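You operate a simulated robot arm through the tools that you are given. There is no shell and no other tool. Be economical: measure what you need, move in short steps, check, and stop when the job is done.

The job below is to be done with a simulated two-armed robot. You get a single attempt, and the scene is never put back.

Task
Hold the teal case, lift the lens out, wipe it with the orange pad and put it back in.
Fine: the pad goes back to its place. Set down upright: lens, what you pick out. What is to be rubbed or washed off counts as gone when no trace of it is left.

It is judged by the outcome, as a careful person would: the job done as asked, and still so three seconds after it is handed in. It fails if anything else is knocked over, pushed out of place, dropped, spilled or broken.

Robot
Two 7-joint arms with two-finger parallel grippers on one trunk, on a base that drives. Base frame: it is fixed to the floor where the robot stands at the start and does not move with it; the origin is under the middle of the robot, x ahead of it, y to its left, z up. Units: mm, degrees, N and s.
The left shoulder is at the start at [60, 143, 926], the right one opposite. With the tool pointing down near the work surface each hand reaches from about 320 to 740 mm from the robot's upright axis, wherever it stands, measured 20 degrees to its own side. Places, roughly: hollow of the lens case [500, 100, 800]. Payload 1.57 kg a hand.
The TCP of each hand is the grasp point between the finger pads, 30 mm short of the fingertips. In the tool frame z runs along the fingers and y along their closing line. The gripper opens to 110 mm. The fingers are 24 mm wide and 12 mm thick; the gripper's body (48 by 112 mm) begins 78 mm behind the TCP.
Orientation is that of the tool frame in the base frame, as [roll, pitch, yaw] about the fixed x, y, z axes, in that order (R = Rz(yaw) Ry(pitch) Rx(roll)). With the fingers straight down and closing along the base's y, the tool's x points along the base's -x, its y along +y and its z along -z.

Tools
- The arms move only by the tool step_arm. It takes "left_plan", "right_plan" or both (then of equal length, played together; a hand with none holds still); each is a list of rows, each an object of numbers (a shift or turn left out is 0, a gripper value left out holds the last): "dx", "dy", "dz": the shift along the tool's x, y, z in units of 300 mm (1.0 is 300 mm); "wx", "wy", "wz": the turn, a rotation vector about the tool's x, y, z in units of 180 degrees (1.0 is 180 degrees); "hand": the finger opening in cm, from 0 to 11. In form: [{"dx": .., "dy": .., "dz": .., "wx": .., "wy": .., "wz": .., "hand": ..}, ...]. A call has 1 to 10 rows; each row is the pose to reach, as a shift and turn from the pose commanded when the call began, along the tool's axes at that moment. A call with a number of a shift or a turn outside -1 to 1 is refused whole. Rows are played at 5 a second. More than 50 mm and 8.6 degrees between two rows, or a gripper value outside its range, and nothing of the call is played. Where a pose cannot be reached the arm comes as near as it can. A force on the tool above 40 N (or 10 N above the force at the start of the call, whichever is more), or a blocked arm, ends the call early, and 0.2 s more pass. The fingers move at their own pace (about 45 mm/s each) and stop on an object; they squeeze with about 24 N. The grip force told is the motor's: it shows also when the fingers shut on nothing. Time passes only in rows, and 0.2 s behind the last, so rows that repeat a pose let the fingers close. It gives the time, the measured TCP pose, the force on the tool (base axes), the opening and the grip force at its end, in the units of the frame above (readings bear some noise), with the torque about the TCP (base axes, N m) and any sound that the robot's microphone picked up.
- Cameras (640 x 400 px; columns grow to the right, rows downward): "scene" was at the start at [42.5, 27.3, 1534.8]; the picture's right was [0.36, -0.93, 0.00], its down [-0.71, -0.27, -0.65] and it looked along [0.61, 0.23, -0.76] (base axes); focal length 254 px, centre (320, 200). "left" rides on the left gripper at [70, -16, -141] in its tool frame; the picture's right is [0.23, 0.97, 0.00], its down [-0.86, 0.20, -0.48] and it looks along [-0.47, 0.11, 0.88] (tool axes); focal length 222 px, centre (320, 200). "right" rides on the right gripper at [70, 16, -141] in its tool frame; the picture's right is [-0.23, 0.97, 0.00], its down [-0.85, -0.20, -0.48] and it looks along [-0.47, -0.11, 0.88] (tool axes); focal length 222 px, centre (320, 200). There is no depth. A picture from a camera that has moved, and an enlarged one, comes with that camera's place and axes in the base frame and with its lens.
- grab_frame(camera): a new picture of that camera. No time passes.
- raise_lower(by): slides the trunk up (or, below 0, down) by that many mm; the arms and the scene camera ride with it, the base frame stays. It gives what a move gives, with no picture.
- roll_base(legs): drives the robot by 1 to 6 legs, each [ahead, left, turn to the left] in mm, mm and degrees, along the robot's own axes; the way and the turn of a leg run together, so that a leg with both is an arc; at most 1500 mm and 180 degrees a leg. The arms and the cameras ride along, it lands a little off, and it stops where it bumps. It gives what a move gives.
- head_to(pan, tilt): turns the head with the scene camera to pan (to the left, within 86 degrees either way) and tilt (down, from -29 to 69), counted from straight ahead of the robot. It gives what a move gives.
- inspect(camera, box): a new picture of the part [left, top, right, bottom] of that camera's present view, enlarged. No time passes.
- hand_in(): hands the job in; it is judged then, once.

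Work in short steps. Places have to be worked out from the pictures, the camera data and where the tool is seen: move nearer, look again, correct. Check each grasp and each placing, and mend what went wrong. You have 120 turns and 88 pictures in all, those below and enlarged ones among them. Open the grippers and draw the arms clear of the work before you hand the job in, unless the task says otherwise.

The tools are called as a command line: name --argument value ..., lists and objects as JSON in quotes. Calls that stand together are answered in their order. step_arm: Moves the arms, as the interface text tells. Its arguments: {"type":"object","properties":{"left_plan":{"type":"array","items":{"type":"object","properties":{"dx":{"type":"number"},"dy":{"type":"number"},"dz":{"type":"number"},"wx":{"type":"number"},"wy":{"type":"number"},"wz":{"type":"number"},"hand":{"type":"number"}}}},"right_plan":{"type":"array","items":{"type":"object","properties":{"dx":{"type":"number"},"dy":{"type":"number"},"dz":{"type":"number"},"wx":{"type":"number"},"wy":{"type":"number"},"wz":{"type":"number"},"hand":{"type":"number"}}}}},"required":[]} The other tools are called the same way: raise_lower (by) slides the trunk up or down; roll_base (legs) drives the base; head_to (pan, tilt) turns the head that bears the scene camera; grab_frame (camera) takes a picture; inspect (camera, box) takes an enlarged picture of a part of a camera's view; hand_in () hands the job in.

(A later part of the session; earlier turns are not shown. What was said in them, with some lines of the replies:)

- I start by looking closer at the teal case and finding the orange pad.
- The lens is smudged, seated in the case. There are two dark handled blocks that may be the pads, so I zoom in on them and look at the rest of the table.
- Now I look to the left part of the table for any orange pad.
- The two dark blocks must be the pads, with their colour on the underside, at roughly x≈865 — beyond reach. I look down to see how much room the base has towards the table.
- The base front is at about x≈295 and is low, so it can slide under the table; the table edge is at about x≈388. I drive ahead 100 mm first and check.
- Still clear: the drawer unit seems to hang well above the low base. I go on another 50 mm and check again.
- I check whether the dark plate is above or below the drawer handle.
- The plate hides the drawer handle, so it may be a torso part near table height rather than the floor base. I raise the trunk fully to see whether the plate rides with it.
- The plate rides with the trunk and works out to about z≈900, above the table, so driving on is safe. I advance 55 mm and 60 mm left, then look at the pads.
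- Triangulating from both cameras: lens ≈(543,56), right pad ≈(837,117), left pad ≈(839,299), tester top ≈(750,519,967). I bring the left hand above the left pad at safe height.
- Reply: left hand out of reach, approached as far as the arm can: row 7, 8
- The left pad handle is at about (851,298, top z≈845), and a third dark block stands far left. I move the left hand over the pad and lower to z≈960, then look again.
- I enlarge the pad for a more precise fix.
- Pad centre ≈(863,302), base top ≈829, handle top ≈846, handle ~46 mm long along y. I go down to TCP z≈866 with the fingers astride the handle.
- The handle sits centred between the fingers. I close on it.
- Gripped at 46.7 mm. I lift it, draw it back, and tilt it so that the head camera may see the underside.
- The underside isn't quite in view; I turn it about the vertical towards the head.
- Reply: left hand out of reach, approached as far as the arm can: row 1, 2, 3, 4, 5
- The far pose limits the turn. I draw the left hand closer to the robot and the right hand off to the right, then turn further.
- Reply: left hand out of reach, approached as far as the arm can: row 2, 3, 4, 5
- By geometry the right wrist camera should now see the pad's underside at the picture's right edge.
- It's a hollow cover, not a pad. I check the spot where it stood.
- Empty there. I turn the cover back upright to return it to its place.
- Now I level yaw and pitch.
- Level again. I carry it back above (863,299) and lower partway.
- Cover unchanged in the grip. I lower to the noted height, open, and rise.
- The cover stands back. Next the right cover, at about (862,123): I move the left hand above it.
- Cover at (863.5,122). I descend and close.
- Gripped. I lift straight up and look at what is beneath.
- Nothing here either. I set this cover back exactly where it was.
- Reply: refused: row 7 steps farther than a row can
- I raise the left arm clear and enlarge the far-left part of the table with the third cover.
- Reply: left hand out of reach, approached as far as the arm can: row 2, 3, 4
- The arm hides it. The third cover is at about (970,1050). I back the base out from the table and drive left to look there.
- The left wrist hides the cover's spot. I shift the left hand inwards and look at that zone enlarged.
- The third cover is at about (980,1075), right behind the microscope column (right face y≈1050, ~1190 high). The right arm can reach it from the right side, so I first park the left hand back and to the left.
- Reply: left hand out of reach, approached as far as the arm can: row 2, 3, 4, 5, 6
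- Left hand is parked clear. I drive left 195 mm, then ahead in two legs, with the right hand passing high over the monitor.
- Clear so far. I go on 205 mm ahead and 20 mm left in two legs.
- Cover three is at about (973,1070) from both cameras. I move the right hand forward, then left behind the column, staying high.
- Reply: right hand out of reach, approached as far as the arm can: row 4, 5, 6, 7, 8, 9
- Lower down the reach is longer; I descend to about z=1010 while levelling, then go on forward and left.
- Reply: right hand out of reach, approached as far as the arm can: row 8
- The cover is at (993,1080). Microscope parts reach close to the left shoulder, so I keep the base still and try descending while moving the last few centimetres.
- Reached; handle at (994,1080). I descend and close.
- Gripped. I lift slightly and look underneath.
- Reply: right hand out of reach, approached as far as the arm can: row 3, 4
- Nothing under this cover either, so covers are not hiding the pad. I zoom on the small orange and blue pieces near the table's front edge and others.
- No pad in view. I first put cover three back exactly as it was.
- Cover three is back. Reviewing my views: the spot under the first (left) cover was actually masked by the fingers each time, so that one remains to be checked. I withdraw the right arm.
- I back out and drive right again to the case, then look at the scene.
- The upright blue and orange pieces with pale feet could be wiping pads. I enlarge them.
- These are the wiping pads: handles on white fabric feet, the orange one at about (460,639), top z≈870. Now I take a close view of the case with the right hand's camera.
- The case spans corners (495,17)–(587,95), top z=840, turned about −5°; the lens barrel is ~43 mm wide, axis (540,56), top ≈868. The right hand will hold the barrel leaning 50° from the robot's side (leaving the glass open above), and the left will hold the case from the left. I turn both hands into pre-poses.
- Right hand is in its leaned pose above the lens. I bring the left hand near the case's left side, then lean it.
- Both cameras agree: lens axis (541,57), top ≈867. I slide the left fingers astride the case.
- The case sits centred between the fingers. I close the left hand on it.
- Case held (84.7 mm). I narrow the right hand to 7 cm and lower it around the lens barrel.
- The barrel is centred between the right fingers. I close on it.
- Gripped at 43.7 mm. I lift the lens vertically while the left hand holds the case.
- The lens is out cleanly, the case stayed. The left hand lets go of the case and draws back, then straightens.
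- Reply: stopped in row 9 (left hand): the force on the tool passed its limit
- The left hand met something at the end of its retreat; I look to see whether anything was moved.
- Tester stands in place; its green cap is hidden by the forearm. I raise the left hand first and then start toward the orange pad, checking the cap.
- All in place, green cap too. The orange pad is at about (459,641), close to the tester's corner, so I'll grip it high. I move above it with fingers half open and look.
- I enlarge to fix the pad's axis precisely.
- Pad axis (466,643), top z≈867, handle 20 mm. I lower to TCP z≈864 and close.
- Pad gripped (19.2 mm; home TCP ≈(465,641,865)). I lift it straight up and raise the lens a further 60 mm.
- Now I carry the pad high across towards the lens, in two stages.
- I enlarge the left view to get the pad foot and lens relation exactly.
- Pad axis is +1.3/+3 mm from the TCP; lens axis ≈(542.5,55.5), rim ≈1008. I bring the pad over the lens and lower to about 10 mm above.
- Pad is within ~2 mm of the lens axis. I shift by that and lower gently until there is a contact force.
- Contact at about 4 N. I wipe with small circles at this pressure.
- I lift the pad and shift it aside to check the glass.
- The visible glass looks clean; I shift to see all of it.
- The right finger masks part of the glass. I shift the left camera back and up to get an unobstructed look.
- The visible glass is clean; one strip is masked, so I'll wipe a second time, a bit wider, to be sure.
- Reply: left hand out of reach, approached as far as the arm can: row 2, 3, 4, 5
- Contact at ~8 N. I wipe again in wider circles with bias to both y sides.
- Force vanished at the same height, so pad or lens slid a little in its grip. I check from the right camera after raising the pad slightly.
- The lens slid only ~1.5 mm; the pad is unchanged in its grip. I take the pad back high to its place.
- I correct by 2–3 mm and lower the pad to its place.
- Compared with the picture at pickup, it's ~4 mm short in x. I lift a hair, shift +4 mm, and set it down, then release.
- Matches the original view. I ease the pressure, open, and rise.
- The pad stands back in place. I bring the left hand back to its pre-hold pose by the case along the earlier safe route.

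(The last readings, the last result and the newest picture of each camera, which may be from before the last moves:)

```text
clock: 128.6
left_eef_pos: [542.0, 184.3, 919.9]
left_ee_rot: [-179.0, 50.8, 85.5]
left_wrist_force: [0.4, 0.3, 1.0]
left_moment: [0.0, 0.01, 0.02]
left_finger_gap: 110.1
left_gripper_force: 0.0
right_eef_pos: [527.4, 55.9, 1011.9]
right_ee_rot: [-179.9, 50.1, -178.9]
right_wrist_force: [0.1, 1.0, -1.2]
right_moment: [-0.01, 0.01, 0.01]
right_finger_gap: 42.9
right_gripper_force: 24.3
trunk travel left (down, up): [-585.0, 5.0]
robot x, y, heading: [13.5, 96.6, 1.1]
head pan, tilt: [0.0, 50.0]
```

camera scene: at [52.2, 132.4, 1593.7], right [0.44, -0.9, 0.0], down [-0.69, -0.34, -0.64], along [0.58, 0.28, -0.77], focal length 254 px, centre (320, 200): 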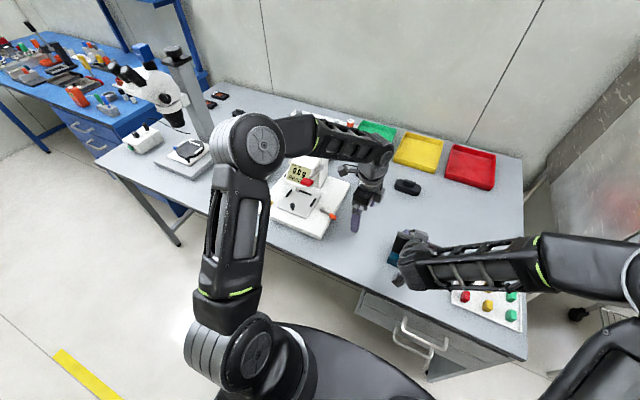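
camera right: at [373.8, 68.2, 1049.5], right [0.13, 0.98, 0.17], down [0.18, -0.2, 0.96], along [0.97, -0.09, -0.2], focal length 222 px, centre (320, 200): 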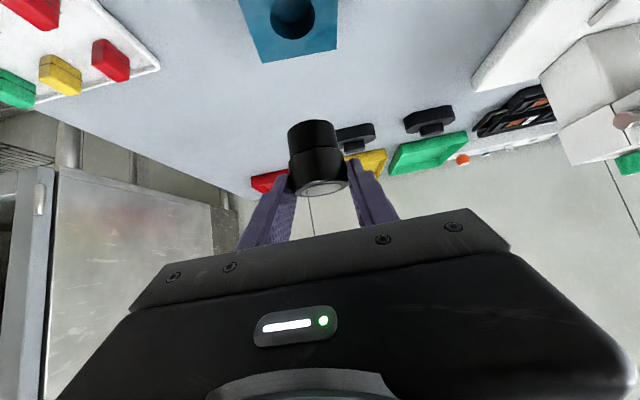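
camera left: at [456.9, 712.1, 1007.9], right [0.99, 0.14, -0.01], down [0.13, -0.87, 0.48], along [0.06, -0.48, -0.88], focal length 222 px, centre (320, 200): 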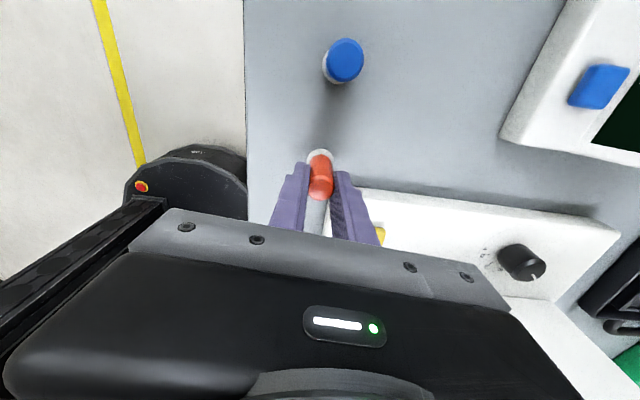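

Same pre-pose as before. I slide in and close on the case again.

step_arm --left_plan '[{"dx": 0.004, "dy": 0.029, "dz": 0.12}, {"dx": 0.008, "dy": 0.029, "dz": 0.24}, {"dx": 0.012, "dy": 0.029, "dz": 0.35}, {"dx": 0.014, "dy": 0.029, "dz": 0.437}, {"dx": 0.014, "dy": 0.029, "dz": 0.437}, {"dx": 0.014, "dy": 0.029, "dz": 0.437, "hand": 7}, {"dx": 0.014, "dy": 0.029, "dz": 0.437, "hand": 7}, {"dx": 0.014, "dy": 0.029, "dz": 0.437, "hand": 7}, {"dx": 0.014, "dy": 0.029, "dz": 0.437, "hand": 7}]'

grab_frame --camera "right"

```text
clock: 130.6
left_eef_pos: [538.1, 87.5, 830.8]
left_ee_rot: [-178.9, 50.6, 85.5]
left_wrist_force: [-0.2, 0.2, -0.5]
left_moment: [0.05, -0.01, -0.02]
left_finger_gap: 84.9
left_gripper_force: 23.9
right_eef_pos: [527.1, 54.8, 1011.1]
right_ee_rot: [179.9, 50.1, -179.0]
right_wrist_force: [-0.2, 0.0, -0.6]
right_moment: [-0.01, 0.0, 0.05]
right_finger_gap: 43.1
right_gripper_force: 24.4
trunk travel left (down, up): [-585.0, 5.0]
robot x, y, heading: [11.2, 98.1, 1.2]
head pan, tilt: [0.0, 50.0]
```

```text
8 pictures are left
camera right: at [374.1, 67.8, 1049.3], right [0.13, 0.98, 0.17], down [0.18, -0.2, 0.96], along [0.97, -0.09, -0.21], focal length 222 px, centre (320, 200)
```

right: 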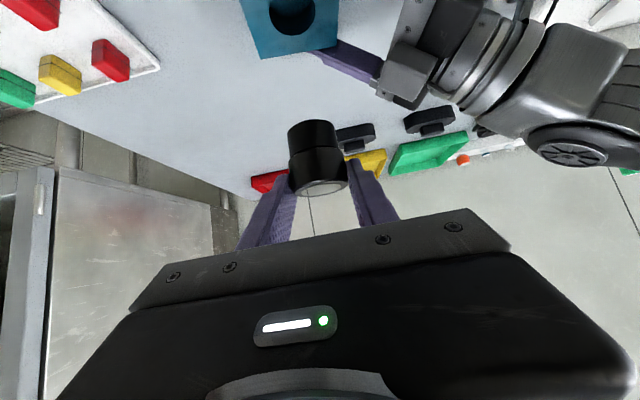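

The closing shifted the case about 4 mm in −x; I slide it back by that amount, and lower the lens to just above the hollow.

step_arm --left_plan '[{"dy": 0.007}, {"dy": 0.015}, {"dy": 0.015}]'

step_arm --right_plan '[{"dx": 0.06, "dz": 0.05}, {"dx": 0.12, "dz": 0.1}, {"dx": 0.18, "dz": 0.15}, {"dx": 0.23, "dz": 0.192}, {"dx": 0.271, "dz": 0.2265}, {"dx": 0.271, "dz": 0.2265}]'

inspect --camera "right" --box '[240, 70, 400, 210]'

```text
clock: 131.4
left_eef_pos: [544.5, 85.7, 831.8]
left_ee_rot: [-179.0, 50.6, 85.7]
left_wrist_force: [-0.8, 0.0, 0.4]
left_moment: [0.05, 0.0, 0.03]
left_finger_gap: 84.7
left_gripper_force: 24.3
right_eef_pos: [527.5, 55.4, 1011.4]
right_ee_rot: [-180.0, 50.1, -179.0]
right_wrist_force: [-0.6, -0.1, -1.1]
right_moment: [-0.01, -0.01, -0.01]
right_finger_gap: 42.9
right_gripper_force: 24.3
trunk travel left (down, up): [-585.0, 5.0]
robot x, y, heading: [10.7, 98.4, 1.2]
head pan, tilt: [0.0, 50.0]
```

```text
clock: 132.8
left_eef_pos: [545.0, 85.9, 831.7]
left_ee_rot: [-179.0, 50.7, 85.5]
left_wrist_force: [0.0, 0.0, 0.3]
left_moment: [0.0, 0.0, 0.02]
left_finger_gap: 84.7
left_gripper_force: 24.3
right_eef_pos: [527.4, 56.6, 905.3]
right_ee_rot: [-180.0, 50.1, -179.0]
right_wrist_force: [-0.5, 0.0, -0.9]
right_moment: [0.01, 0.01, 0.02]
right_finger_gap: 43.2
right_gripper_force: 23.8
trunk travel left (down, up): [-585.0, 5.0]
robot x, y, heading: [14.9, 100.5, 1.4]
head pan, tilt: [0.0, 50.0]
```

```text
2.86 times, centred on (320, 140) of right
camera zoom: at [374.9, 67.9, 942.4], right [0.13, 0.98, 0.17], down [0.18, -0.2, 0.96], along [0.97, -0.09, -0.2], focal length 635 px, centre (320, 371)
```

zoom: 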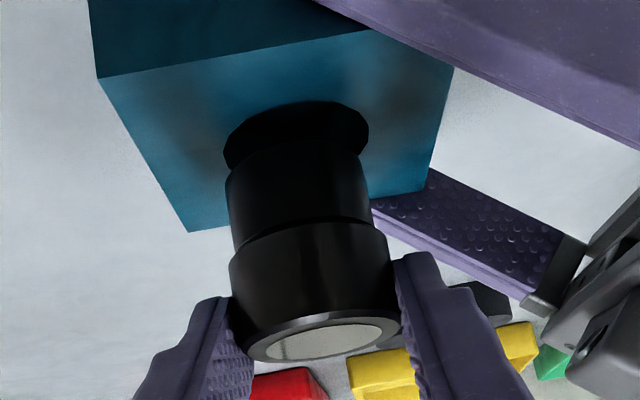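

Laterally the lens aligns with the hollow. I nudge the case 1.5 mm back and lower the lens 20 mm under force watch.

step_arm --left_plan '[{"dy": -0.003}, {"dy": -0.005}, {"dy": -0.005}]'

step_arm --right_plan '[{"dx": 0.013, "dz": 0.0107}, {"dx": 0.0255, "dz": 0.0213}, {"dx": 0.038, "dz": 0.032}, {"dx": 0.051, "dz": 0.0427}]'

```text
clock: 133.6
left_eef_pos: [542.8, 85.2, 833.0]
left_ee_rot: [-178.9, 50.6, 85.6]
left_wrist_force: [0.2, -0.1, -0.7]
left_moment: [0.01, -0.03, -0.01]
left_finger_gap: 84.8
left_gripper_force: 24.4
right_eef_pos: [528.9, 55.3, 906.0]
right_ee_rot: [-179.9, 50.1, -179.0]
right_wrist_force: [0.0, -0.1, -0.6]
right_moment: [0.01, 0.0, 0.02]
right_finger_gap: 43.1
right_gripper_force: 23.9
trunk travel left (down, up): [-585.0, 5.0]
robot x, y, heading: [11.6, 97.9, 1.2]
head pan, tilt: [0.0, 50.0]
```

```text
clock: 134.6
left_eef_pos: [542.8, 87.2, 832.2]
left_ee_rot: [-179.0, 50.4, 85.5]
left_wrist_force: [1.5, 3.1, -10.7]
left_moment: [0.16, -0.33, 0.18]
left_finger_gap: 84.9
left_gripper_force: 23.7
right_eef_pos: [528.9, 56.1, 887.6]
right_ee_rot: [180.0, 50.4, -179.0]
right_wrist_force: [0.8, -3.1, 17.6]
right_moment: [-0.32, -0.4, -0.05]
right_finger_gap: 43.7
right_gripper_force: 23.9
trunk travel left (down, up): [-585.0, 5.0]
robot x, y, heading: [6.6, 101.3, 1.2]
head pan, tilt: [0.0, 50.0]
```

It caught an edge; the moments say the contact is on the +x/−y side. I raise a few mm and look.

step_arm --right_plan '[{"dx": -0.013, "dz": -0.0107}, {"dx": -0.02, "dz": -0.017}]'

inspect --camera "right" --box '[240, 70, 400, 210]'

```text
clock: 135.2
left_eef_pos: [542.8, 84.8, 832.7]
left_ee_rot: [-179.0, 50.7, 85.5]
left_wrist_force: [0.0, 1.4, -0.8]
left_moment: [0.01, 0.03, -0.02]
left_finger_gap: 84.8
left_gripper_force: 23.2
right_eef_pos: [526.5, 56.0, 892.8]
right_ee_rot: [-180.0, 49.9, -179.0]
right_wrist_force: [-0.4, -0.3, -1.3]
right_moment: [-0.02, -0.01, -0.05]
right_finger_gap: 43.3
right_gripper_force: 24.4
trunk travel left (down, up): [-585.0, 5.0]
robot x, y, heading: [14.4, 98.9, 1.2]
head pan, tilt: [0.0, 50.0]
```

```text
2.86 times, centred on (320, 140) of right
camera zoom: at [373.4, 68.9, 930.2], right [0.13, 0.98, 0.17], down [0.19, -0.2, 0.96], along [0.97, -0.09, -0.21], focal length 635 px, centre (320, 371)
```

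zoom: 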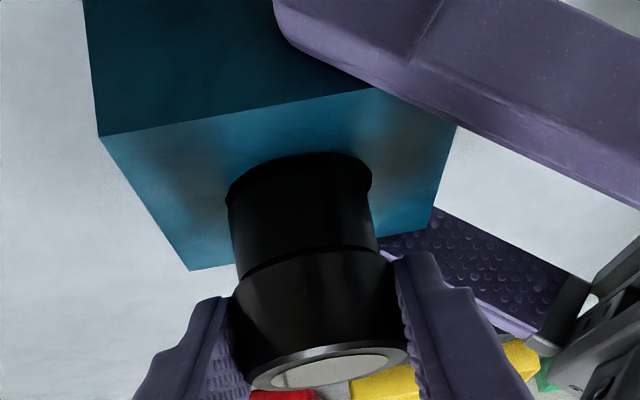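

The lens sits ~1.5 mm too far in +x relative to the hollow. I shift it −1.5 mm in x and +0.7 mm in y and lower again.

step_arm --right_plan '[{"dx": 0.0032, "dy": 0.0024, "dz": -0.0038}, {"dx": 0.0134, "dy": 0.0024, "dz": 0.0047}, {"dx": 0.0236, "dy": 0.0024, "dz": 0.0132}, {"dx": 0.0338, "dy": 0.0024, "dz": 0.0218}]'

```text
clock: 136.2
left_eef_pos: [543.7, 85.3, 833.6]
left_ee_rot: [-179.0, 50.5, 85.6]
left_wrist_force: [0.0, -0.5, -0.5]
left_moment: [0.05, -0.01, 0.04]
left_finger_gap: 85.1
left_gripper_force: 24.1
right_eef_pos: [525.6, 56.0, 880.6]
right_ee_rot: [-180.0, 50.1, -179.0]
right_wrist_force: [0.3, 0.9, -1.1]
right_moment: [0.04, -0.01, 0.04]
right_finger_gap: 43.2
right_gripper_force: 24.0
trunk travel left (down, up): [-585.0, 5.0]
robot x, y, heading: [14.5, 99.7, 1.2]
head pan, tilt: [0.0, 50.0]
```

It goes in freely. I lower the last millimetres until seated.

step_arm --right_plan '[{"dx": 0.0077, "dz": 0.0064}, {"dx": 0.0154, "dz": 0.0128}, {"dx": 0.0205, "dz": 0.0171}, {"dx": 0.0243, "dz": 0.0203}]'

```text
clock: 137.2
left_eef_pos: [543.3, 86.8, 832.8]
left_ee_rot: [-178.9, 50.6, 85.7]
left_wrist_force: [-0.2, 0.1, -1.5]
left_moment: [0.03, 0.01, -0.01]
left_finger_gap: 85.0
left_gripper_force: 24.1
right_eef_pos: [526.1, 56.9, 872.6]
right_ee_rot: [-180.0, 50.1, -179.1]
right_wrist_force: [0.2, 0.2, -1.0]
right_moment: [-0.02, 0.0, 0.03]
right_finger_gap: 42.8
right_gripper_force: 23.6
trunk travel left (down, up): [-585.0, 5.0]
robot x, y, heading: [11.0, 99.4, 1.5]
head pan, tilt: [0.0, 50.0]
```

No contact yet; a little further in 1 mm steps.

step_arm --right_plan '[{"dx": 0.0026, "dz": 0.0021}, {"dx": 0.0051, "dz": 0.0043}, {"dx": 0.0077, "dz": 0.0064}, {"dx": 0.0077, "dz": 0.0064}]'

```text
clock: 138.2
left_eef_pos: [543.0, 86.2, 832.2]
left_ee_rot: [-179.0, 50.6, 85.6]
left_wrist_force: [1.3, -0.4, -5.7]
left_moment: [0.11, 0.02, 0.01]
left_finger_gap: 85.0
left_gripper_force: 24.0
right_eef_pos: [526.8, 56.4, 869.0]
right_ee_rot: [179.9, 50.2, -178.9]
right_wrist_force: [-0.5, 0.6, 2.6]
right_moment: [0.09, -0.03, 0.03]
right_finger_gap: 43.0
right_gripper_force: 24.1
trunk travel left (down, up): [-585.0, 5.0]
robot x, y, heading: [14.4, 102.5, 1.2]
head pan, tilt: [0.0, 50.0]
```

Seated with ~4 N. I open the right hand and rise straight up, then look.

step_arm --right_plan '[{"hand": 6.5}, {"hand": 6.5}, {"hand": 6.5}, {"dx": -0.06, "dz": -0.05, "hand": 6.5}, {"dx": -0.13, "dz": -0.108, "hand": 6.5}, {"dx": -0.2, "dz": -0.167, "hand": 6.5}, {"dx": -0.27, "dz": -0.225, "hand": 6.5}]'

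inspect --camera "right" --box '[220, 0, 380, 130]'

```text
clock: 139.8
left_eef_pos: [542.9, 85.6, 832.2]
left_ee_rot: [-179.0, 50.5, 85.4]
left_wrist_force: [0.8, 0.5, -1.7]
left_moment: [0.06, 0.0, 0.03]
left_finger_gap: 84.6
left_gripper_force: 24.0
right_eef_pos: [525.6, 55.8, 975.2]
right_ee_rot: [179.9, 50.1, -179.0]
right_wrist_force: [0.0, 0.1, 0.1]
right_moment: [-0.01, 0.02, 0.01]
right_finger_gap: 65.1
right_gripper_force: 0.1
trunk travel left (down, up): [-585.0, 5.0]
robot x, y, heading: [13.4, 100.1, 1.5]
head pan, tilt: [0.0, 50.0]
```

```text
3.08 times, centred on (300, 65) of right
camera zoom: at [372.2, 68.7, 1012.2], right [0.13, 0.98, 0.17], down [0.18, -0.2, 0.96], along [0.97, -0.09, -0.21], focal length 684 px, centre (382, 615)
```

zoom: 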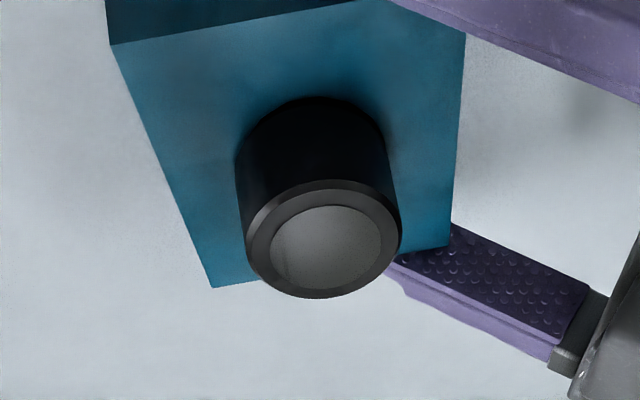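

Lens seated. The left hand releases the case and backs out the 130 mm, then straightens; the right hand rises further.

step_arm --left_plan '[{"hand": 11}, {"hand": 11}, {"hand": 11}, {"dz": -0.1}, {"dz": -0.22}, {"dz": -0.33}, {"dz": -0.43}]' --right_plan '[{"dx": 0.0}, {"dx": 0.0}, {"dx": 0.0}, {"dx": -0.04, "dz": -0.1}, {"dx": -0.08, "dz": -0.2}, {"dx": -0.12, "dz": -0.3}, {"dx": -0.14, "dz": -0.35}]'

step_arm --left_plan '[{"wy": 0.04}, {"wy": 0.08}, {"wy": 0.12}, {"wy": 0.16}, {"wy": 0.2}, {"wy": 0.24}, {"wy": 0.278}]' --right_plan '[{"wy": 0.04}, {"wy": 0.08}, {"wy": 0.12}, {"wy": 0.16}, {"wy": 0.2}, {"wy": 0.24}, {"wy": 0.278}]'

step_arm --left_plan '[{"dz": -0.12}, {"dz": -0.24}, {"dz": -0.36}, {"dy": -0.15, "dz": -0.4}, {"dy": -0.3, "dz": -0.4}]'

```text
clock: 141.4
left_eef_pos: [554.9, 184.9, 912.6]
left_ee_rot: [-178.9, 50.6, 85.6]
left_wrist_force: [0.0, -0.4, 0.4]
left_moment: [0.03, 0.02, 0.01]
left_finger_gap: 110.0
left_gripper_force: 0.0
right_eef_pos: [470.9, 55.9, 1074.3]
right_ee_rot: [-179.9, 50.1, -178.9]
right_wrist_force: [0.0, 0.8, 0.8]
right_moment: [0.0, -0.02, -0.01]
right_finger_gap: 65.4
right_gripper_force: 0.0
trunk travel left (down, up): [-585.0, 5.0]
robot x, y, heading: [13.3, 98.1, 1.2]
head pan, tilt: [0.0, 50.0]
```

```text
clock: 143.0
left_eef_pos: [554.0, 184.9, 915.1]
left_ee_rot: [-179.3, 0.4, 84.8]
left_wrist_force: [0.6, -1.0, 0.1]
left_moment: [0.02, -0.01, 0.0]
left_finger_gap: 109.7
left_gripper_force: 0.0
right_eef_pos: [473.2, 55.1, 1073.2]
right_ee_rot: [-180.0, -0.1, -178.9]
right_wrist_force: [-0.3, -0.5, 0.3]
right_moment: [-0.01, 0.03, 0.01]
right_finger_gap: 65.0
right_gripper_force: 0.0
trunk travel left (down, up): [-585.0, 5.0]
robot x, y, heading: [11.9, 101.8, 1.1]
head pan, tilt: [0.0, 50.0]
```

```text
clock: 144.2
left_eef_pos: [464.3, 195.0, 1037.0]
left_ee_rot: [-179.4, 0.7, 84.8]
left_wrist_force: [-0.6, 0.3, 0.7]
left_moment: [0.04, 0.0, 0.0]
left_finger_gap: 109.9
left_gripper_force: 0.0
right_eef_pos: [472.6, 56.1, 1075.2]
right_ee_rot: [180.0, 0.0, -179.0]
right_wrist_force: [-0.1, 0.5, -0.5]
right_moment: [0.03, -0.02, -0.03]
right_finger_gap: 65.2
right_gripper_force: 0.0
trunk travel left (down, up): [-585.0, 5.0]
robot x, y, heading: [16.4, 99.9, 1.2]
head pan, tilt: [0.0, 50.0]
```

I check the lens from above with the right camera, enlarged.

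inspect --camera "right" --box '[280, 130, 380, 205]'

```text
5.33 times, centred on (330, 168) of right
camera zoom: at [401.5, 70.0, 1216.0], right [0.21, 0.98, 0.0], down [0.86, -0.19, 0.48], along [0.47, -0.1, -0.88], focal length 1185 px, centre (267, 373)
```

zoom: 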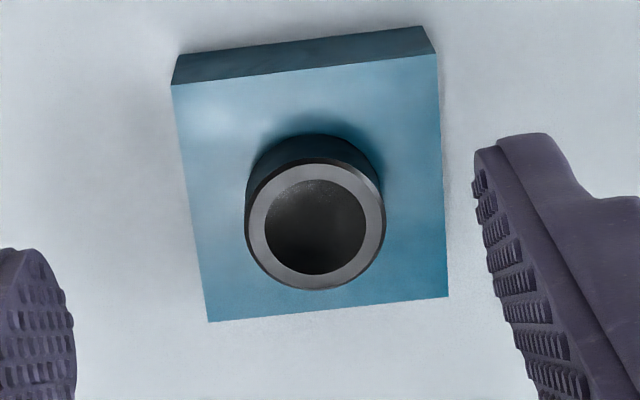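

There's a faint pale patch near the −x edge of the glass; I enlarge it further.

inspect --camera "right" --box '[324, 158, 356, 184]'

```text
15.38 times, centred on (340, 171) of right
camera zoom: at [401.5, 70.0, 1216.0], right [0.21, 0.98, 0.0], down [0.86, -0.19, 0.48], along [0.47, -0.1, -0.88], focal length 3417 px, centre (12, 646)
```

zoom: 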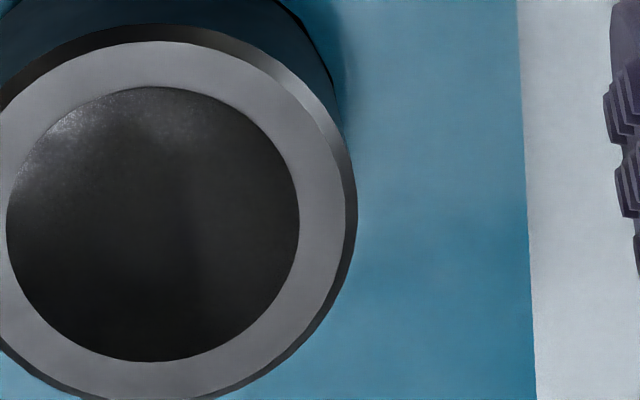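

A trace remains at the −x/−y edge, so another wipe is needed there. I move the right hand aside and take the left back over the orange pad.

step_arm --left_plan '[{"dx": 0.12, "dy": -0.011, "dz": -0.05}, {"dx": 0.25, "dy": -0.022, "dz": -0.1}, {"dx": 0.38, "dy": -0.034, "dz": -0.1}, {"dx": 0.51, "dy": -0.046, "dz": -0.1}, {"dx": 0.63, "dy": -0.057, "dz": -0.1}, {"dx": 0.74, "dy": -0.067, "dz": -0.1}]' --right_plan '[{"dy": -0.1}, {"dy": -0.2}, {"dy": -0.3}, {"dy": -0.4}, {"dy": -0.5}, {"dy": -0.6}]'

step_arm --left_plan '[{"dx": 0.12, "dy": -0.011, "hand": 5}, {"dx": 0.25, "dy": -0.022}, {"dx": 0.38, "dy": -0.034}, {"dx": 0.51, "dy": -0.046}, {"dx": 0.63, "dy": -0.057}, {"dx": 0.74, "dy": -0.067}, {"dx": 0.74, "dy": -0.067}]'

```text
clock: 145.6
left_eef_pos: [468.5, 417.1, 1064.1]
left_ee_rot: [-179.3, 0.6, 84.6]
left_wrist_force: [0.1, 0.2, 0.3]
left_moment: [0.01, 0.0, -0.01]
left_finger_gap: 109.7
left_gripper_force: 0.1
right_eef_pos: [475.7, -125.6, 1073.5]
right_ee_rot: [-179.9, 0.2, -179.0]
right_wrist_force: [-0.4, -0.7, 0.4]
right_moment: [-0.01, -0.01, -0.01]
right_finger_gap: 64.9
right_gripper_force: 0.0
trunk travel left (down, up): [-585.0, 5.0]
robot x, y, heading: [15.6, 103.1, 1.3]
head pan, tilt: [0.0, 50.0]
```

```text
clock: 147.2
left_eef_pos: [465.0, 639.7, 1061.6]
left_ee_rot: [-179.4, 0.6, 84.7]
left_wrist_force: [0.0, -0.8, 0.4]
left_moment: [0.03, -0.02, 0.03]
left_finger_gap: 50.0
left_gripper_force: 0.1
right_eef_pos: [475.5, -125.6, 1072.4]
right_ee_rot: [179.9, 0.1, -179.1]
right_wrist_force: [-0.8, -0.1, -0.2]
right_moment: [-0.02, -0.03, 0.01]
right_finger_gap: 64.8
right_gripper_force: 0.1
trunk travel left (down, up): [-585.0, 5.0]
robot x, y, heading: [14.9, 98.2, 1.4]
head pan, tilt: [0.0, 50.0]
```

Exactly above the pad. I go down and grip it.

step_arm --left_plan '[{"dy": 0.002, "dz": 0.13}, {"dy": 0.002, "dz": 0.27}, {"dy": 0.002, "dz": 0.41}, {"dy": 0.002, "dz": 0.54}, {"dy": 0.002, "dz": 0.62}, {"dy": 0.002, "dz": 0.653}, {"dy": 0.002, "dz": 0.653, "hand": 1}, {"dy": 0.002, "dz": 0.653, "hand": 1}, {"dy": 0.002, "dz": 0.653, "hand": 1}]'

step_arm --left_plan '[{"dz": -0.08}, {"dz": -0.22}, {"dz": -0.36}, {"dz": -0.5}, {"dz": -0.65}, {"dz": -0.8}]'

```text
clock: 149.2
left_eef_pos: [465.3, 639.3, 864.1]
left_ee_rot: [-179.3, 0.6, 84.8]
left_wrist_force: [1.1, 0.1, 0.3]
left_moment: [0.0, 0.03, -0.01]
left_finger_gap: 19.4
left_gripper_force: 22.9
right_eef_pos: [475.3, -123.7, 1073.5]
right_ee_rot: [-179.9, 0.0, -179.0]
right_wrist_force: [-0.1, 0.6, 0.1]
right_moment: [0.01, 0.02, 0.02]
right_finger_gap: 65.2
right_gripper_force: 0.1
trunk travel left (down, up): [-585.0, 5.0]
robot x, y, heading: [12.1, 101.2, 1.3]
head pan, tilt: [0.0, 50.0]
```

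```text
clock: 150.6
left_eef_pos: [469.6, 638.3, 1107.3]
left_ee_rot: [-179.4, 0.6, 84.7]
left_wrist_force: [0.2, 0.4, -0.5]
left_moment: [0.03, 0.01, 0.01]
left_finger_gap: 18.9
left_gripper_force: 24.2
right_eef_pos: [474.5, -124.6, 1072.9]
right_ee_rot: [-180.0, 0.1, -179.0]
right_wrist_force: [0.7, -0.2, -0.1]
right_moment: [0.03, 0.03, 0.01]
right_finger_gap: 65.1
right_gripper_force: 0.0
trunk travel left (down, up): [-585.0, 5.0]
robot x, y, heading: [15.2, 101.8, 1.3]
head pan, tilt: [0.0, 50.0]
```

I carry the pad across to above the lens in the case.

step_arm --left_plan '[{"dx": -0.12, "dy": 0.025}, {"dx": -0.24, "dy": 0.05}, {"dx": -0.36, "dy": 0.075}, {"dx": -0.48, "dy": 0.1}, {"dx": -0.6, "dy": 0.125}, {"dx": -0.72, "dy": 0.152}, {"dx": -0.84, "dy": 0.178}, {"dx": -0.96, "dy": 0.203}]'

step_arm --left_plan '[{"dx": -0.12, "dy": 0.025}, {"dx": -0.24, "dy": 0.05}, {"dx": -0.36, "dy": 0.075}, {"dx": -0.48, "dy": 0.1}, {"dx": -0.6, "dy": 0.125}, {"dx": -0.72, "dy": 0.152}, {"dx": -0.84, "dy": 0.178}, {"dx": -0.96, "dy": 0.203}, {"dx": -0.96, "dy": 0.203}]'

```text
clock: 152.4
left_eef_pos: [500.1, 349.2, 1107.5]
left_ee_rot: [-179.3, 0.5, 84.9]
left_wrist_force: [-0.6, -0.3, -0.1]
left_moment: [-0.01, 0.0, -0.02]
left_finger_gap: 19.2
left_gripper_force: 23.9
right_eef_pos: [475.4, -125.9, 1072.8]
right_ee_rot: [179.9, 0.0, -178.9]
right_wrist_force: [-0.1, -0.2, 1.6]
right_moment: [0.02, -0.01, 0.02]
right_finger_gap: 65.3
right_gripper_force: 0.1
trunk travel left (down, up): [-585.0, 5.0]
robot x, y, heading: [13.4, 100.9, 1.1]
head pan, tilt: [0.0, 50.0]
```

```text
clock: 154.4
left_eef_pos: [536.2, 55.5, 1110.8]
left_ee_rot: [-179.4, 0.6, 84.8]
left_wrist_force: [-0.4, 0.0, -0.8]
left_moment: [0.02, 0.0, -0.01]
left_finger_gap: 19.1
left_gripper_force: 23.5
right_eef_pos: [475.8, -123.0, 1072.7]
right_ee_rot: [-179.8, 0.1, -179.0]
right_wrist_force: [-0.8, 0.8, -0.1]
right_moment: [-0.01, -0.02, -0.03]
right_finger_gap: 65.2
right_gripper_force: 0.0
trunk travel left (down, up): [-585.0, 5.0]
robot x, y, heading: [10.4, 94.7, 1.0]
head pan, tilt: [0.0, 50.0]
```

I descend to about 10 mm above the glass and check alignment.

step_arm --left_plan '[{"dx": -0.007, "dy": 0.008, "dz": 0.13}, {"dx": -0.007, "dy": 0.008, "dz": 0.27}, {"dx": -0.007, "dy": 0.008, "dz": 0.41}, {"dx": -0.007, "dy": 0.008, "dz": 0.52}, {"dx": -0.007, "dy": 0.008, "dz": 0.555}, {"dx": -0.007, "dy": 0.008, "dz": 0.555}]'

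inspect --camera "left" --box '[280, 110, 376, 200]'

```text
clock: 155.8
left_eef_pos: [536.6, 51.5, 943.9]
left_ee_rot: [-179.3, 0.5, 84.8]
left_wrist_force: [0.2, -0.4, 0.2]
left_moment: [0.01, 0.01, 0.02]
left_finger_gap: 19.0
left_gripper_force: 24.3
right_eef_pos: [475.4, -123.6, 1073.3]
right_ee_rot: [179.9, 0.1, -179.1]
right_wrist_force: [-0.2, 0.6, 0.8]
right_moment: [-0.01, 0.0, 0.03]
right_finger_gap: 64.9
right_gripper_force: 0.0
trunk travel left (down, up): [-585.0, 5.0]
robot x, y, heading: [8.0, 95.5, 1.1]
head pan, tilt: [0.0, 50.0]
```

```text
4.44 times, centred on (328, 155) of left
camera zoom: at [527.6, 123.6, 1087.4], right [0.99, 0.14, -0.01], down [0.13, -0.87, 0.48], along [0.06, -0.48, -0.87], focal length 987 px, centre (284, 400)
```

zoom: 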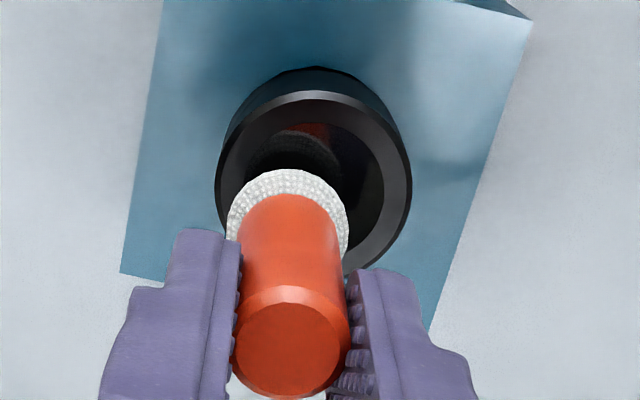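

The pad is ~5–6 mm towards −x/−y of the lens axis, right where the trace is. I move halfway to the axis and lower to contact.

step_arm --left_plan '[{"dx": 0.0107, "dy": 0.0075}, {"dx": 0.0107, "dy": 0.0075, "dz": 0.03}, {"dx": 0.0107, "dy": 0.0075, "dz": 0.036}, {"dx": 0.0107, "dy": 0.0075, "dz": 0.04}, {"dx": 0.0107, "dy": 0.0075, "dz": 0.04}]'

```text
clock: 157.0
left_eef_pos: [537.7, 54.3, 932.6]
left_ee_rot: [-179.6, 0.6, 84.8]
left_wrist_force: [0.4, 1.1, 10.1]
left_moment: [0.09, -0.06, 0.0]
left_finger_gap: 19.2
left_gripper_force: 24.3
right_eef_pos: [475.0, -123.2, 1074.3]
right_ee_rot: [180.0, 0.0, -179.0]
right_wrist_force: [-0.5, -0.4, 0.8]
right_moment: [-0.01, 0.0, 0.03]
right_finger_gap: 65.1
right_gripper_force: 0.0
trunk travel left (down, up): [-585.0, 5.0]
robot x, y, heading: [11.6, 103.0, 0.9]
head pan, tilt: [0.0, 50.0]
```

Contact at 10 N; I ease slightly and wipe with strokes mainly on the −x/−y side, then all round.

step_arm --left_plan '[{"dx": -0.012, "dz": -0.001}, {"dx": -0.014, "dy": -0.012, "dz": -0.001}, {"dx": 0.0, "dy": -0.017, "dz": -0.001}, {"dx": -0.014, "dy": -0.014, "dz": -0.001}, {"dx": -0.019, "dy": 0.0, "dz": -0.001}, {"dx": -0.01, "dy": -0.016, "dz": -0.001}, {"dx": 0.005, "dy": -0.018, "dz": -0.001}, {"dx": -0.014, "dy": -0.014, "dz": -0.001}, {"dx": -0.01, "dy": -0.005, "dz": -0.001}, {"dx": 0.0, "dy": 0.0, "dz": -0.001}]'

step_arm --left_plan '[{"dx": 0.016, "dy": 0.0}, {"dx": 0.026, "dy": 0.012}, {"dx": 0.016, "dy": 0.024}, {"dx": 0.0, "dy": 0.024}, {"dx": -0.012, "dy": 0.014}, {"dx": -0.018, "dy": -0.002}, {"dx": -0.014, "dy": -0.014}, {"dx": 0.0, "dy": -0.018}, {"dx": 0.014, "dy": -0.012}, {"dx": 0.0, "dy": 0.0}]'

```text
clock: 159.2
left_eef_pos: [536.8, 53.5, 932.0]
left_ee_rot: [-179.5, 0.6, 84.7]
left_wrist_force: [-2.8, -1.6, 10.2]
left_moment: [-0.14, 0.07, 0.01]
left_finger_gap: 19.2
left_gripper_force: 23.5
right_eef_pos: [474.3, -125.0, 1072.2]
right_ee_rot: [180.0, 0.2, -179.0]
right_wrist_force: [0.4, -0.6, -0.6]
right_moment: [0.0, -0.03, -0.03]
right_finger_gap: 65.0
right_gripper_force: 0.1
trunk travel left (down, up): [-585.0, 5.0]
robot x, y, heading: [13.4, 98.4, 1.4]
head pan, tilt: [0.0, 50.0]
```

```text
clock: 161.4
left_eef_pos: [538.7, 55.2, 931.9]
left_ee_rot: [-179.4, 0.5, 84.8]
left_wrist_force: [-2.5, 2.7, 10.0]
left_moment: [0.22, 0.09, 0.02]
left_finger_gap: 18.8
left_gripper_force: 23.8
right_eef_pos: [475.1, -124.0, 1074.3]
right_ee_rot: [180.0, 0.1, -179.1]
right_wrist_force: [0.2, 0.5, -0.4]
right_moment: [0.02, 0.02, 0.03]
right_finger_gap: 65.2
right_gripper_force: 0.1
trunk travel left (down, up): [-585.0, 5.0]
robot x, y, heading: [11.1, 100.8, 1.1]
head pan, tilt: [0.0, 50.0]
```

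I lift the pad off and away, and bring the right camera back for a check.

step_arm --left_plan '[{"dz": -0.04}, {"dz": -0.14}, {"dz": -0.28}, {"dz": -0.42}, {"dz": -0.58}, {"dx": 0.14, "dy": -0.02, "dz": -0.58}, {"dx": 0.28, "dy": -0.04, "dz": -0.58}, {"dx": 0.42, "dy": -0.06, "dz": -0.58}, {"dx": 0.56, "dy": -0.09, "dz": -0.58}, {"dx": 0.7, "dy": -0.12, "dz": -0.58}]'

step_arm --right_plan '[{"dy": 0.12}, {"dy": 0.24}, {"dy": 0.36}, {"dy": 0.48}, {"dy": 0.6}, {"dy": 0.6}]'

inspect --camera "right" --box '[312, 150, 360, 186]'

```text
clock: 163.6
left_eef_pos: [525.6, 268.1, 1103.4]
left_ee_rot: [-179.4, 0.6, 84.7]
left_wrist_force: [-0.1, 0.2, -0.8]
left_moment: [-0.01, 0.03, -0.03]
left_finger_gap: 19.0
left_gripper_force: 24.5
right_eef_pos: [476.2, -123.0, 1073.0]
right_ee_rot: [-179.9, 0.0, -179.0]
right_wrist_force: [0.1, -0.2, -1.4]
right_moment: [-0.02, 0.02, -0.02]
right_finger_gap: 65.2
right_gripper_force: 0.0
trunk travel left (down, up): [-585.0, 5.0]
robot x, y, heading: [13.8, 99.7, 1.3]
head pan, tilt: [0.0, 50.0]
```

```text
clock: 165.0
left_eef_pos: [525.3, 267.1, 1104.4]
left_ee_rot: [-179.4, 0.5, 84.8]
left_wrist_force: [0.3, 0.4, -0.1]
left_moment: [0.05, 0.0, 0.01]
left_finger_gap: 19.1
left_gripper_force: 24.1
right_eef_pos: [472.8, 55.4, 1072.8]
right_ee_rot: [-179.9, 0.1, -179.1]
right_wrist_force: [-0.8, -1.1, 0.1]
right_moment: [0.01, 0.02, -0.02]
right_finger_gap: 65.0
right_gripper_force: 0.1
trunk travel left (down, up): [-585.0, 5.0]
robot x, y, heading: [15.2, 101.2, 1.2]
head pan, tilt: [0.0, 50.0]
```

```text
11.11 times, centred on (336, 168) of right
camera zoom: at [402.1, 68.6, 1213.0], right [0.21, 0.98, 0.0], down [0.86, -0.19, 0.48], along [0.47, -0.1, -0.88], focal length 2468 px, centre (142, 556)
```

zoom: 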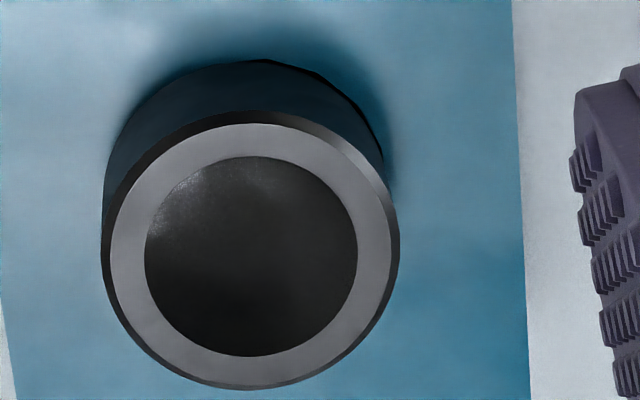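

The patch looks unchanged after deliberate wiping there, so it may be a reflection. I look from a different angle to see whether it moves.

step_arm --right_plan '[{"dy": -0.14, "dx": 0.06}, {"dy": -0.28, "dx": 0.12}, {"dy": -0.4, "dx": 0.2}, {"dy": -0.4, "dx": 0.2}]'

inspect --camera "right" --box '[370, 175, 434, 223]'

```text
clock: 166.0
left_eef_pos: [526.2, 268.6, 1103.0]
left_ee_rot: [-179.3, 0.6, 84.8]
left_wrist_force: [0.4, -0.3, -0.5]
left_moment: [0.01, -0.01, 0.0]
left_finger_gap: 19.1
left_gripper_force: 24.3
right_eef_pos: [413.4, -66.9, 1075.8]
right_ee_rot: [180.0, 0.1, -179.0]
right_wrist_force: [0.5, -0.1, 0.2]
right_moment: [-0.03, 0.02, -0.03]
right_finger_gap: 65.0
right_gripper_force: 0.1
trunk travel left (down, up): [-585.0, 5.0]
robot x, y, heading: [11.9, 101.1, 1.3]
head pan, tilt: [0.0, 50.0]
```

```text
8.33 times, centred on (402, 199) of right
camera zoom: at [343.7, -52.0, 1216.2], right [0.21, 0.98, 0.0], down [0.86, -0.18, 0.48], along [0.47, -0.1, -0.88], focal length 1851 px, centre (-363, 208)
```

zoom: 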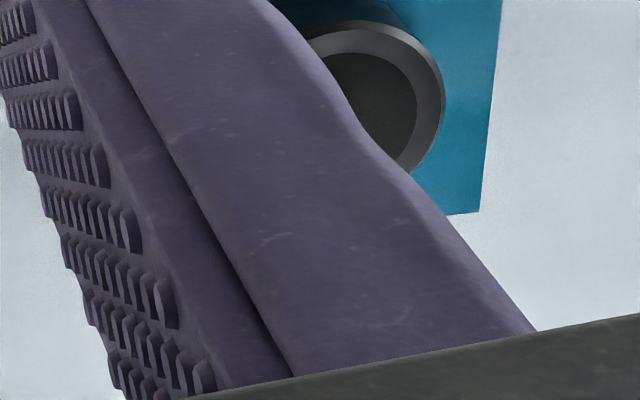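

From the other angle the visible glass is uniformly dark, and the patch stayed identical after being swept directly — it is a reflection. I return the pad to its place.

step_arm --left_plan '[{"dx": 0.13, "dy": -0.034}, {"dx": 0.26, "dy": -0.067}, {"dx": 0.39, "dy": -0.1}, {"dx": 0.51, "dy": -0.132}, {"dx": 0.62, "dy": -0.16}, {"dx": 0.75, "dy": -0.194}, {"dx": 0.88, "dy": -0.228}, {"dx": 0.99, "dy": -0.256}, {"dx": 0.99, "dy": -0.256}]'

step_arm --left_plan '[{"dx": 0.12, "dy": -0.03}, {"dx": 0.22, "dy": -0.057}, {"dx": 0.22, "dy": -0.057}, {"dx": 0.22, "dy": -0.057}]'

```text
clock: 168.0
left_eef_pos: [473.6, 572.2, 1100.8]
left_ee_rot: [-179.3, 0.7, 84.8]
left_wrist_force: [-0.6, 0.2, -0.8]
left_moment: [0.01, -0.02, 0.03]
left_finger_gap: 19.1
left_gripper_force: 24.1
right_eef_pos: [413.8, -66.5, 1074.2]
right_ee_rot: [-179.9, 0.0, -179.0]
right_wrist_force: [-0.1, 0.3, -0.1]
right_moment: [-0.01, 0.01, 0.0]
right_finger_gap: 65.2
right_gripper_force: 0.0
trunk travel left (down, up): [-585.0, 5.0]
robot x, y, heading: [10.6, 97.1, 1.3]
head pan, tilt: [0.0, 50.0]
```

```text
clock: 169.0
left_eef_pos: [462.8, 640.3, 1100.1]
left_ee_rot: [-179.4, 0.6, 84.8]
left_wrist_force: [0.1, 0.0, 0.0]
left_moment: [0.0, 0.0, 0.01]
left_finger_gap: 19.2
left_gripper_force: 23.9
right_eef_pos: [413.7, -65.2, 1075.7]
right_ee_rot: [179.9, 0.1, -179.0]
right_wrist_force: [0.1, 0.3, 0.7]
right_moment: [0.02, -0.01, 0.01]
right_finger_gap: 65.0
right_gripper_force: 0.1
trunk travel left (down, up): [-585.0, 5.0]
robot x, y, heading: [14.7, 95.2, 1.2]
head pan, tilt: [0.0, 50.0]
```

I lower to ~12 mm above its place with a 2 mm correction and read the position.

step_arm --left_plan '[{"dx": -0.003, "dy": 0.007, "dz": 0.14}, {"dx": -0.003, "dy": 0.007, "dz": 0.28}, {"dx": -0.003, "dy": 0.007, "dz": 0.42}, {"dx": -0.003, "dy": 0.007, "dz": 0.56}, {"dx": -0.003, "dy": 0.007, "dz": 0.68}, {"dx": -0.003, "dy": 0.007, "dz": 0.735}, {"dx": -0.003, "dy": 0.007, "dz": 0.735}]'

```text
clock: 170.6
left_eef_pos: [461.9, 636.2, 879.5]
left_ee_rot: [-179.3, 0.6, 84.9]
left_wrist_force: [0.3, 0.4, -0.7]
left_moment: [0.02, -0.02, 0.01]
left_finger_gap: 19.0
left_gripper_force: 23.5
right_eef_pos: [412.7, -67.2, 1074.4]
right_ee_rot: [-180.0, 0.1, -179.1]
right_wrist_force: [0.2, -0.7, -0.1]
right_moment: [-0.02, 0.0, 0.02]
right_finger_gap: 64.9
right_gripper_force: 0.0
trunk travel left (down, up): [-585.0, 5.0]
robot x, y, heading: [14.0, 96.7, 1.3]
head pan, tilt: [0.0, 50.0]
```

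I correct by +3/+3 mm, set it down, release and rise.

step_arm --left_plan '[{"dx": 0.011, "dy": 0.01}, {"dx": 0.011, "dy": 0.01, "dz": 0.035}, {"dx": 0.011, "dy": 0.01, "dz": 0.045}, {"dx": 0.011, "dy": 0.01, "dz": 0.049}, {"dx": 0.011, "dy": 0.01, "dz": 0.049}]'

```text
clock: 171.8
left_eef_pos: [465.2, 639.7, 866.4]
left_ee_rot: [-179.3, 0.6, 84.8]
left_wrist_force: [-0.8, 0.0, 0.3]
left_moment: [-0.05, -0.01, 0.04]
left_finger_gap: 19.1
left_gripper_force: 24.1
right_eef_pos: [412.7, -66.0, 1075.6]
right_ee_rot: [-180.0, 0.1, -178.9]
right_wrist_force: [-0.1, 0.0, -0.5]
right_moment: [0.0, -0.02, -0.01]
right_finger_gap: 64.8
right_gripper_force: 0.0
trunk travel left (down, up): [-585.0, 5.0]
robot x, y, heading: [15.8, 100.1, 1.3]
head pan, tilt: [0.0, 50.0]
```

Position is right (465,639.7); no contact force yet, so I lower 2 mm more until it touches.

step_arm --left_plan '[{"dz": 0.004}, {"dz": 0.008}, {"dz": 0.008}]'

```text
clock: 172.6
left_eef_pos: [466.6, 639.8, 863.9]
left_ee_rot: [-179.5, 0.4, 84.8]
left_wrist_force: [-0.9, -0.7, 3.8]
left_moment: [0.03, -0.01, 0.0]
left_finger_gap: 19.3
left_gripper_force: 23.3
right_eef_pos: [413.5, -65.5, 1075.0]
right_ee_rot: [180.0, 0.1, -179.1]
right_wrist_force: [-0.1, -0.6, -0.1]
right_moment: [0.02, 0.03, -0.04]
right_finger_gap: 65.3
right_gripper_force: 0.0
trunk travel left (down, up): [-585.0, 5.0]
robot x, y, heading: [12.9, 98.5, 0.9]
head pan, tilt: [0.0, 50.0]
```

It touches with ~4 N. I open, rise clear and draw both hands back.

step_arm --left_plan '[{"hand": 5}, {"hand": 5}, {"hand": 5}, {"dz": -0.12, "hand": 5}, {"dz": -0.26, "hand": 5}, {"dz": -0.4, "hand": 5}, {"dz": -0.54, "hand": 8}, {"dz": -0.68, "hand": 11}, {"dz": -0.68, "dy": -0.12}, {"dz": -0.68, "dy": -0.25}]' --right_plan '[{"hand": 11}, {"hand": 11}, {"hand": 11}, {"dy": -0.05}, {"dy": -0.1}, {"dy": -0.15}, {"dy": -0.2}, {"dy": -0.25}, {"dy": -0.3}, {"dy": -0.35}]'

grab_frame --camera "scene"

```text
clock: 174.8
left_eef_pos: [394.0, 646.2, 1068.9]
left_ee_rot: [-179.4, 0.5, 84.8]
left_wrist_force: [0.0, 0.2, -0.2]
left_moment: [0.01, -0.03, -0.03]
left_finger_gap: 110.2
left_gripper_force: 0.1
right_eef_pos: [414.5, -169.8, 1074.4]
right_ee_rot: [180.0, 0.2, -179.0]
right_wrist_force: [1.3, -0.2, 0.0]
right_moment: [0.02, 0.0, 0.01]
right_finger_gap: 110.0
right_gripper_force: 0.1
trunk travel left (down, up): [-585.0, 5.0]
robot x, y, heading: [13.3, 98.5, 1.5]
head pan, tilt: [0.0, 50.0]
```

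```text
refused: no pictures are left
```

Both hands are open and clear; the lens is seated, the pad stands in its place, and the covers are back, so I hand the job in.

hand_in

```text
The job is handed in.
```

The lens was lifted out of the held case, wiped with the orange pad and seated back in the case, and I've handed the job in. A faint pale patch near one edge of the glass was still in the last close view. It looked the same after I wiped directly over it, so I took it for a reflection, but my last look from another angle was partly blocked and did not settle it.

- **Second wipe:** I did the last wipe with the lens back in the case and the case not held.
- **Case position:** closing on the case for the return moved it about 4 mm. I slid it back to the original hold position, going by the hand's position readings.
- **Orange pad:** it went back to its place, to within a few millimetres by the hand's position readings. I had no pictures left to check it after setting it down the second time.
- **Covers:** while looking for the pad I lifted the three dark covers and set them back down; the two I looked at afterwards were in place.
- **Contact near the tester:** the left arm touched something once while backing away from the case. In the next pictures the tester and its green cap looked undisturbed.
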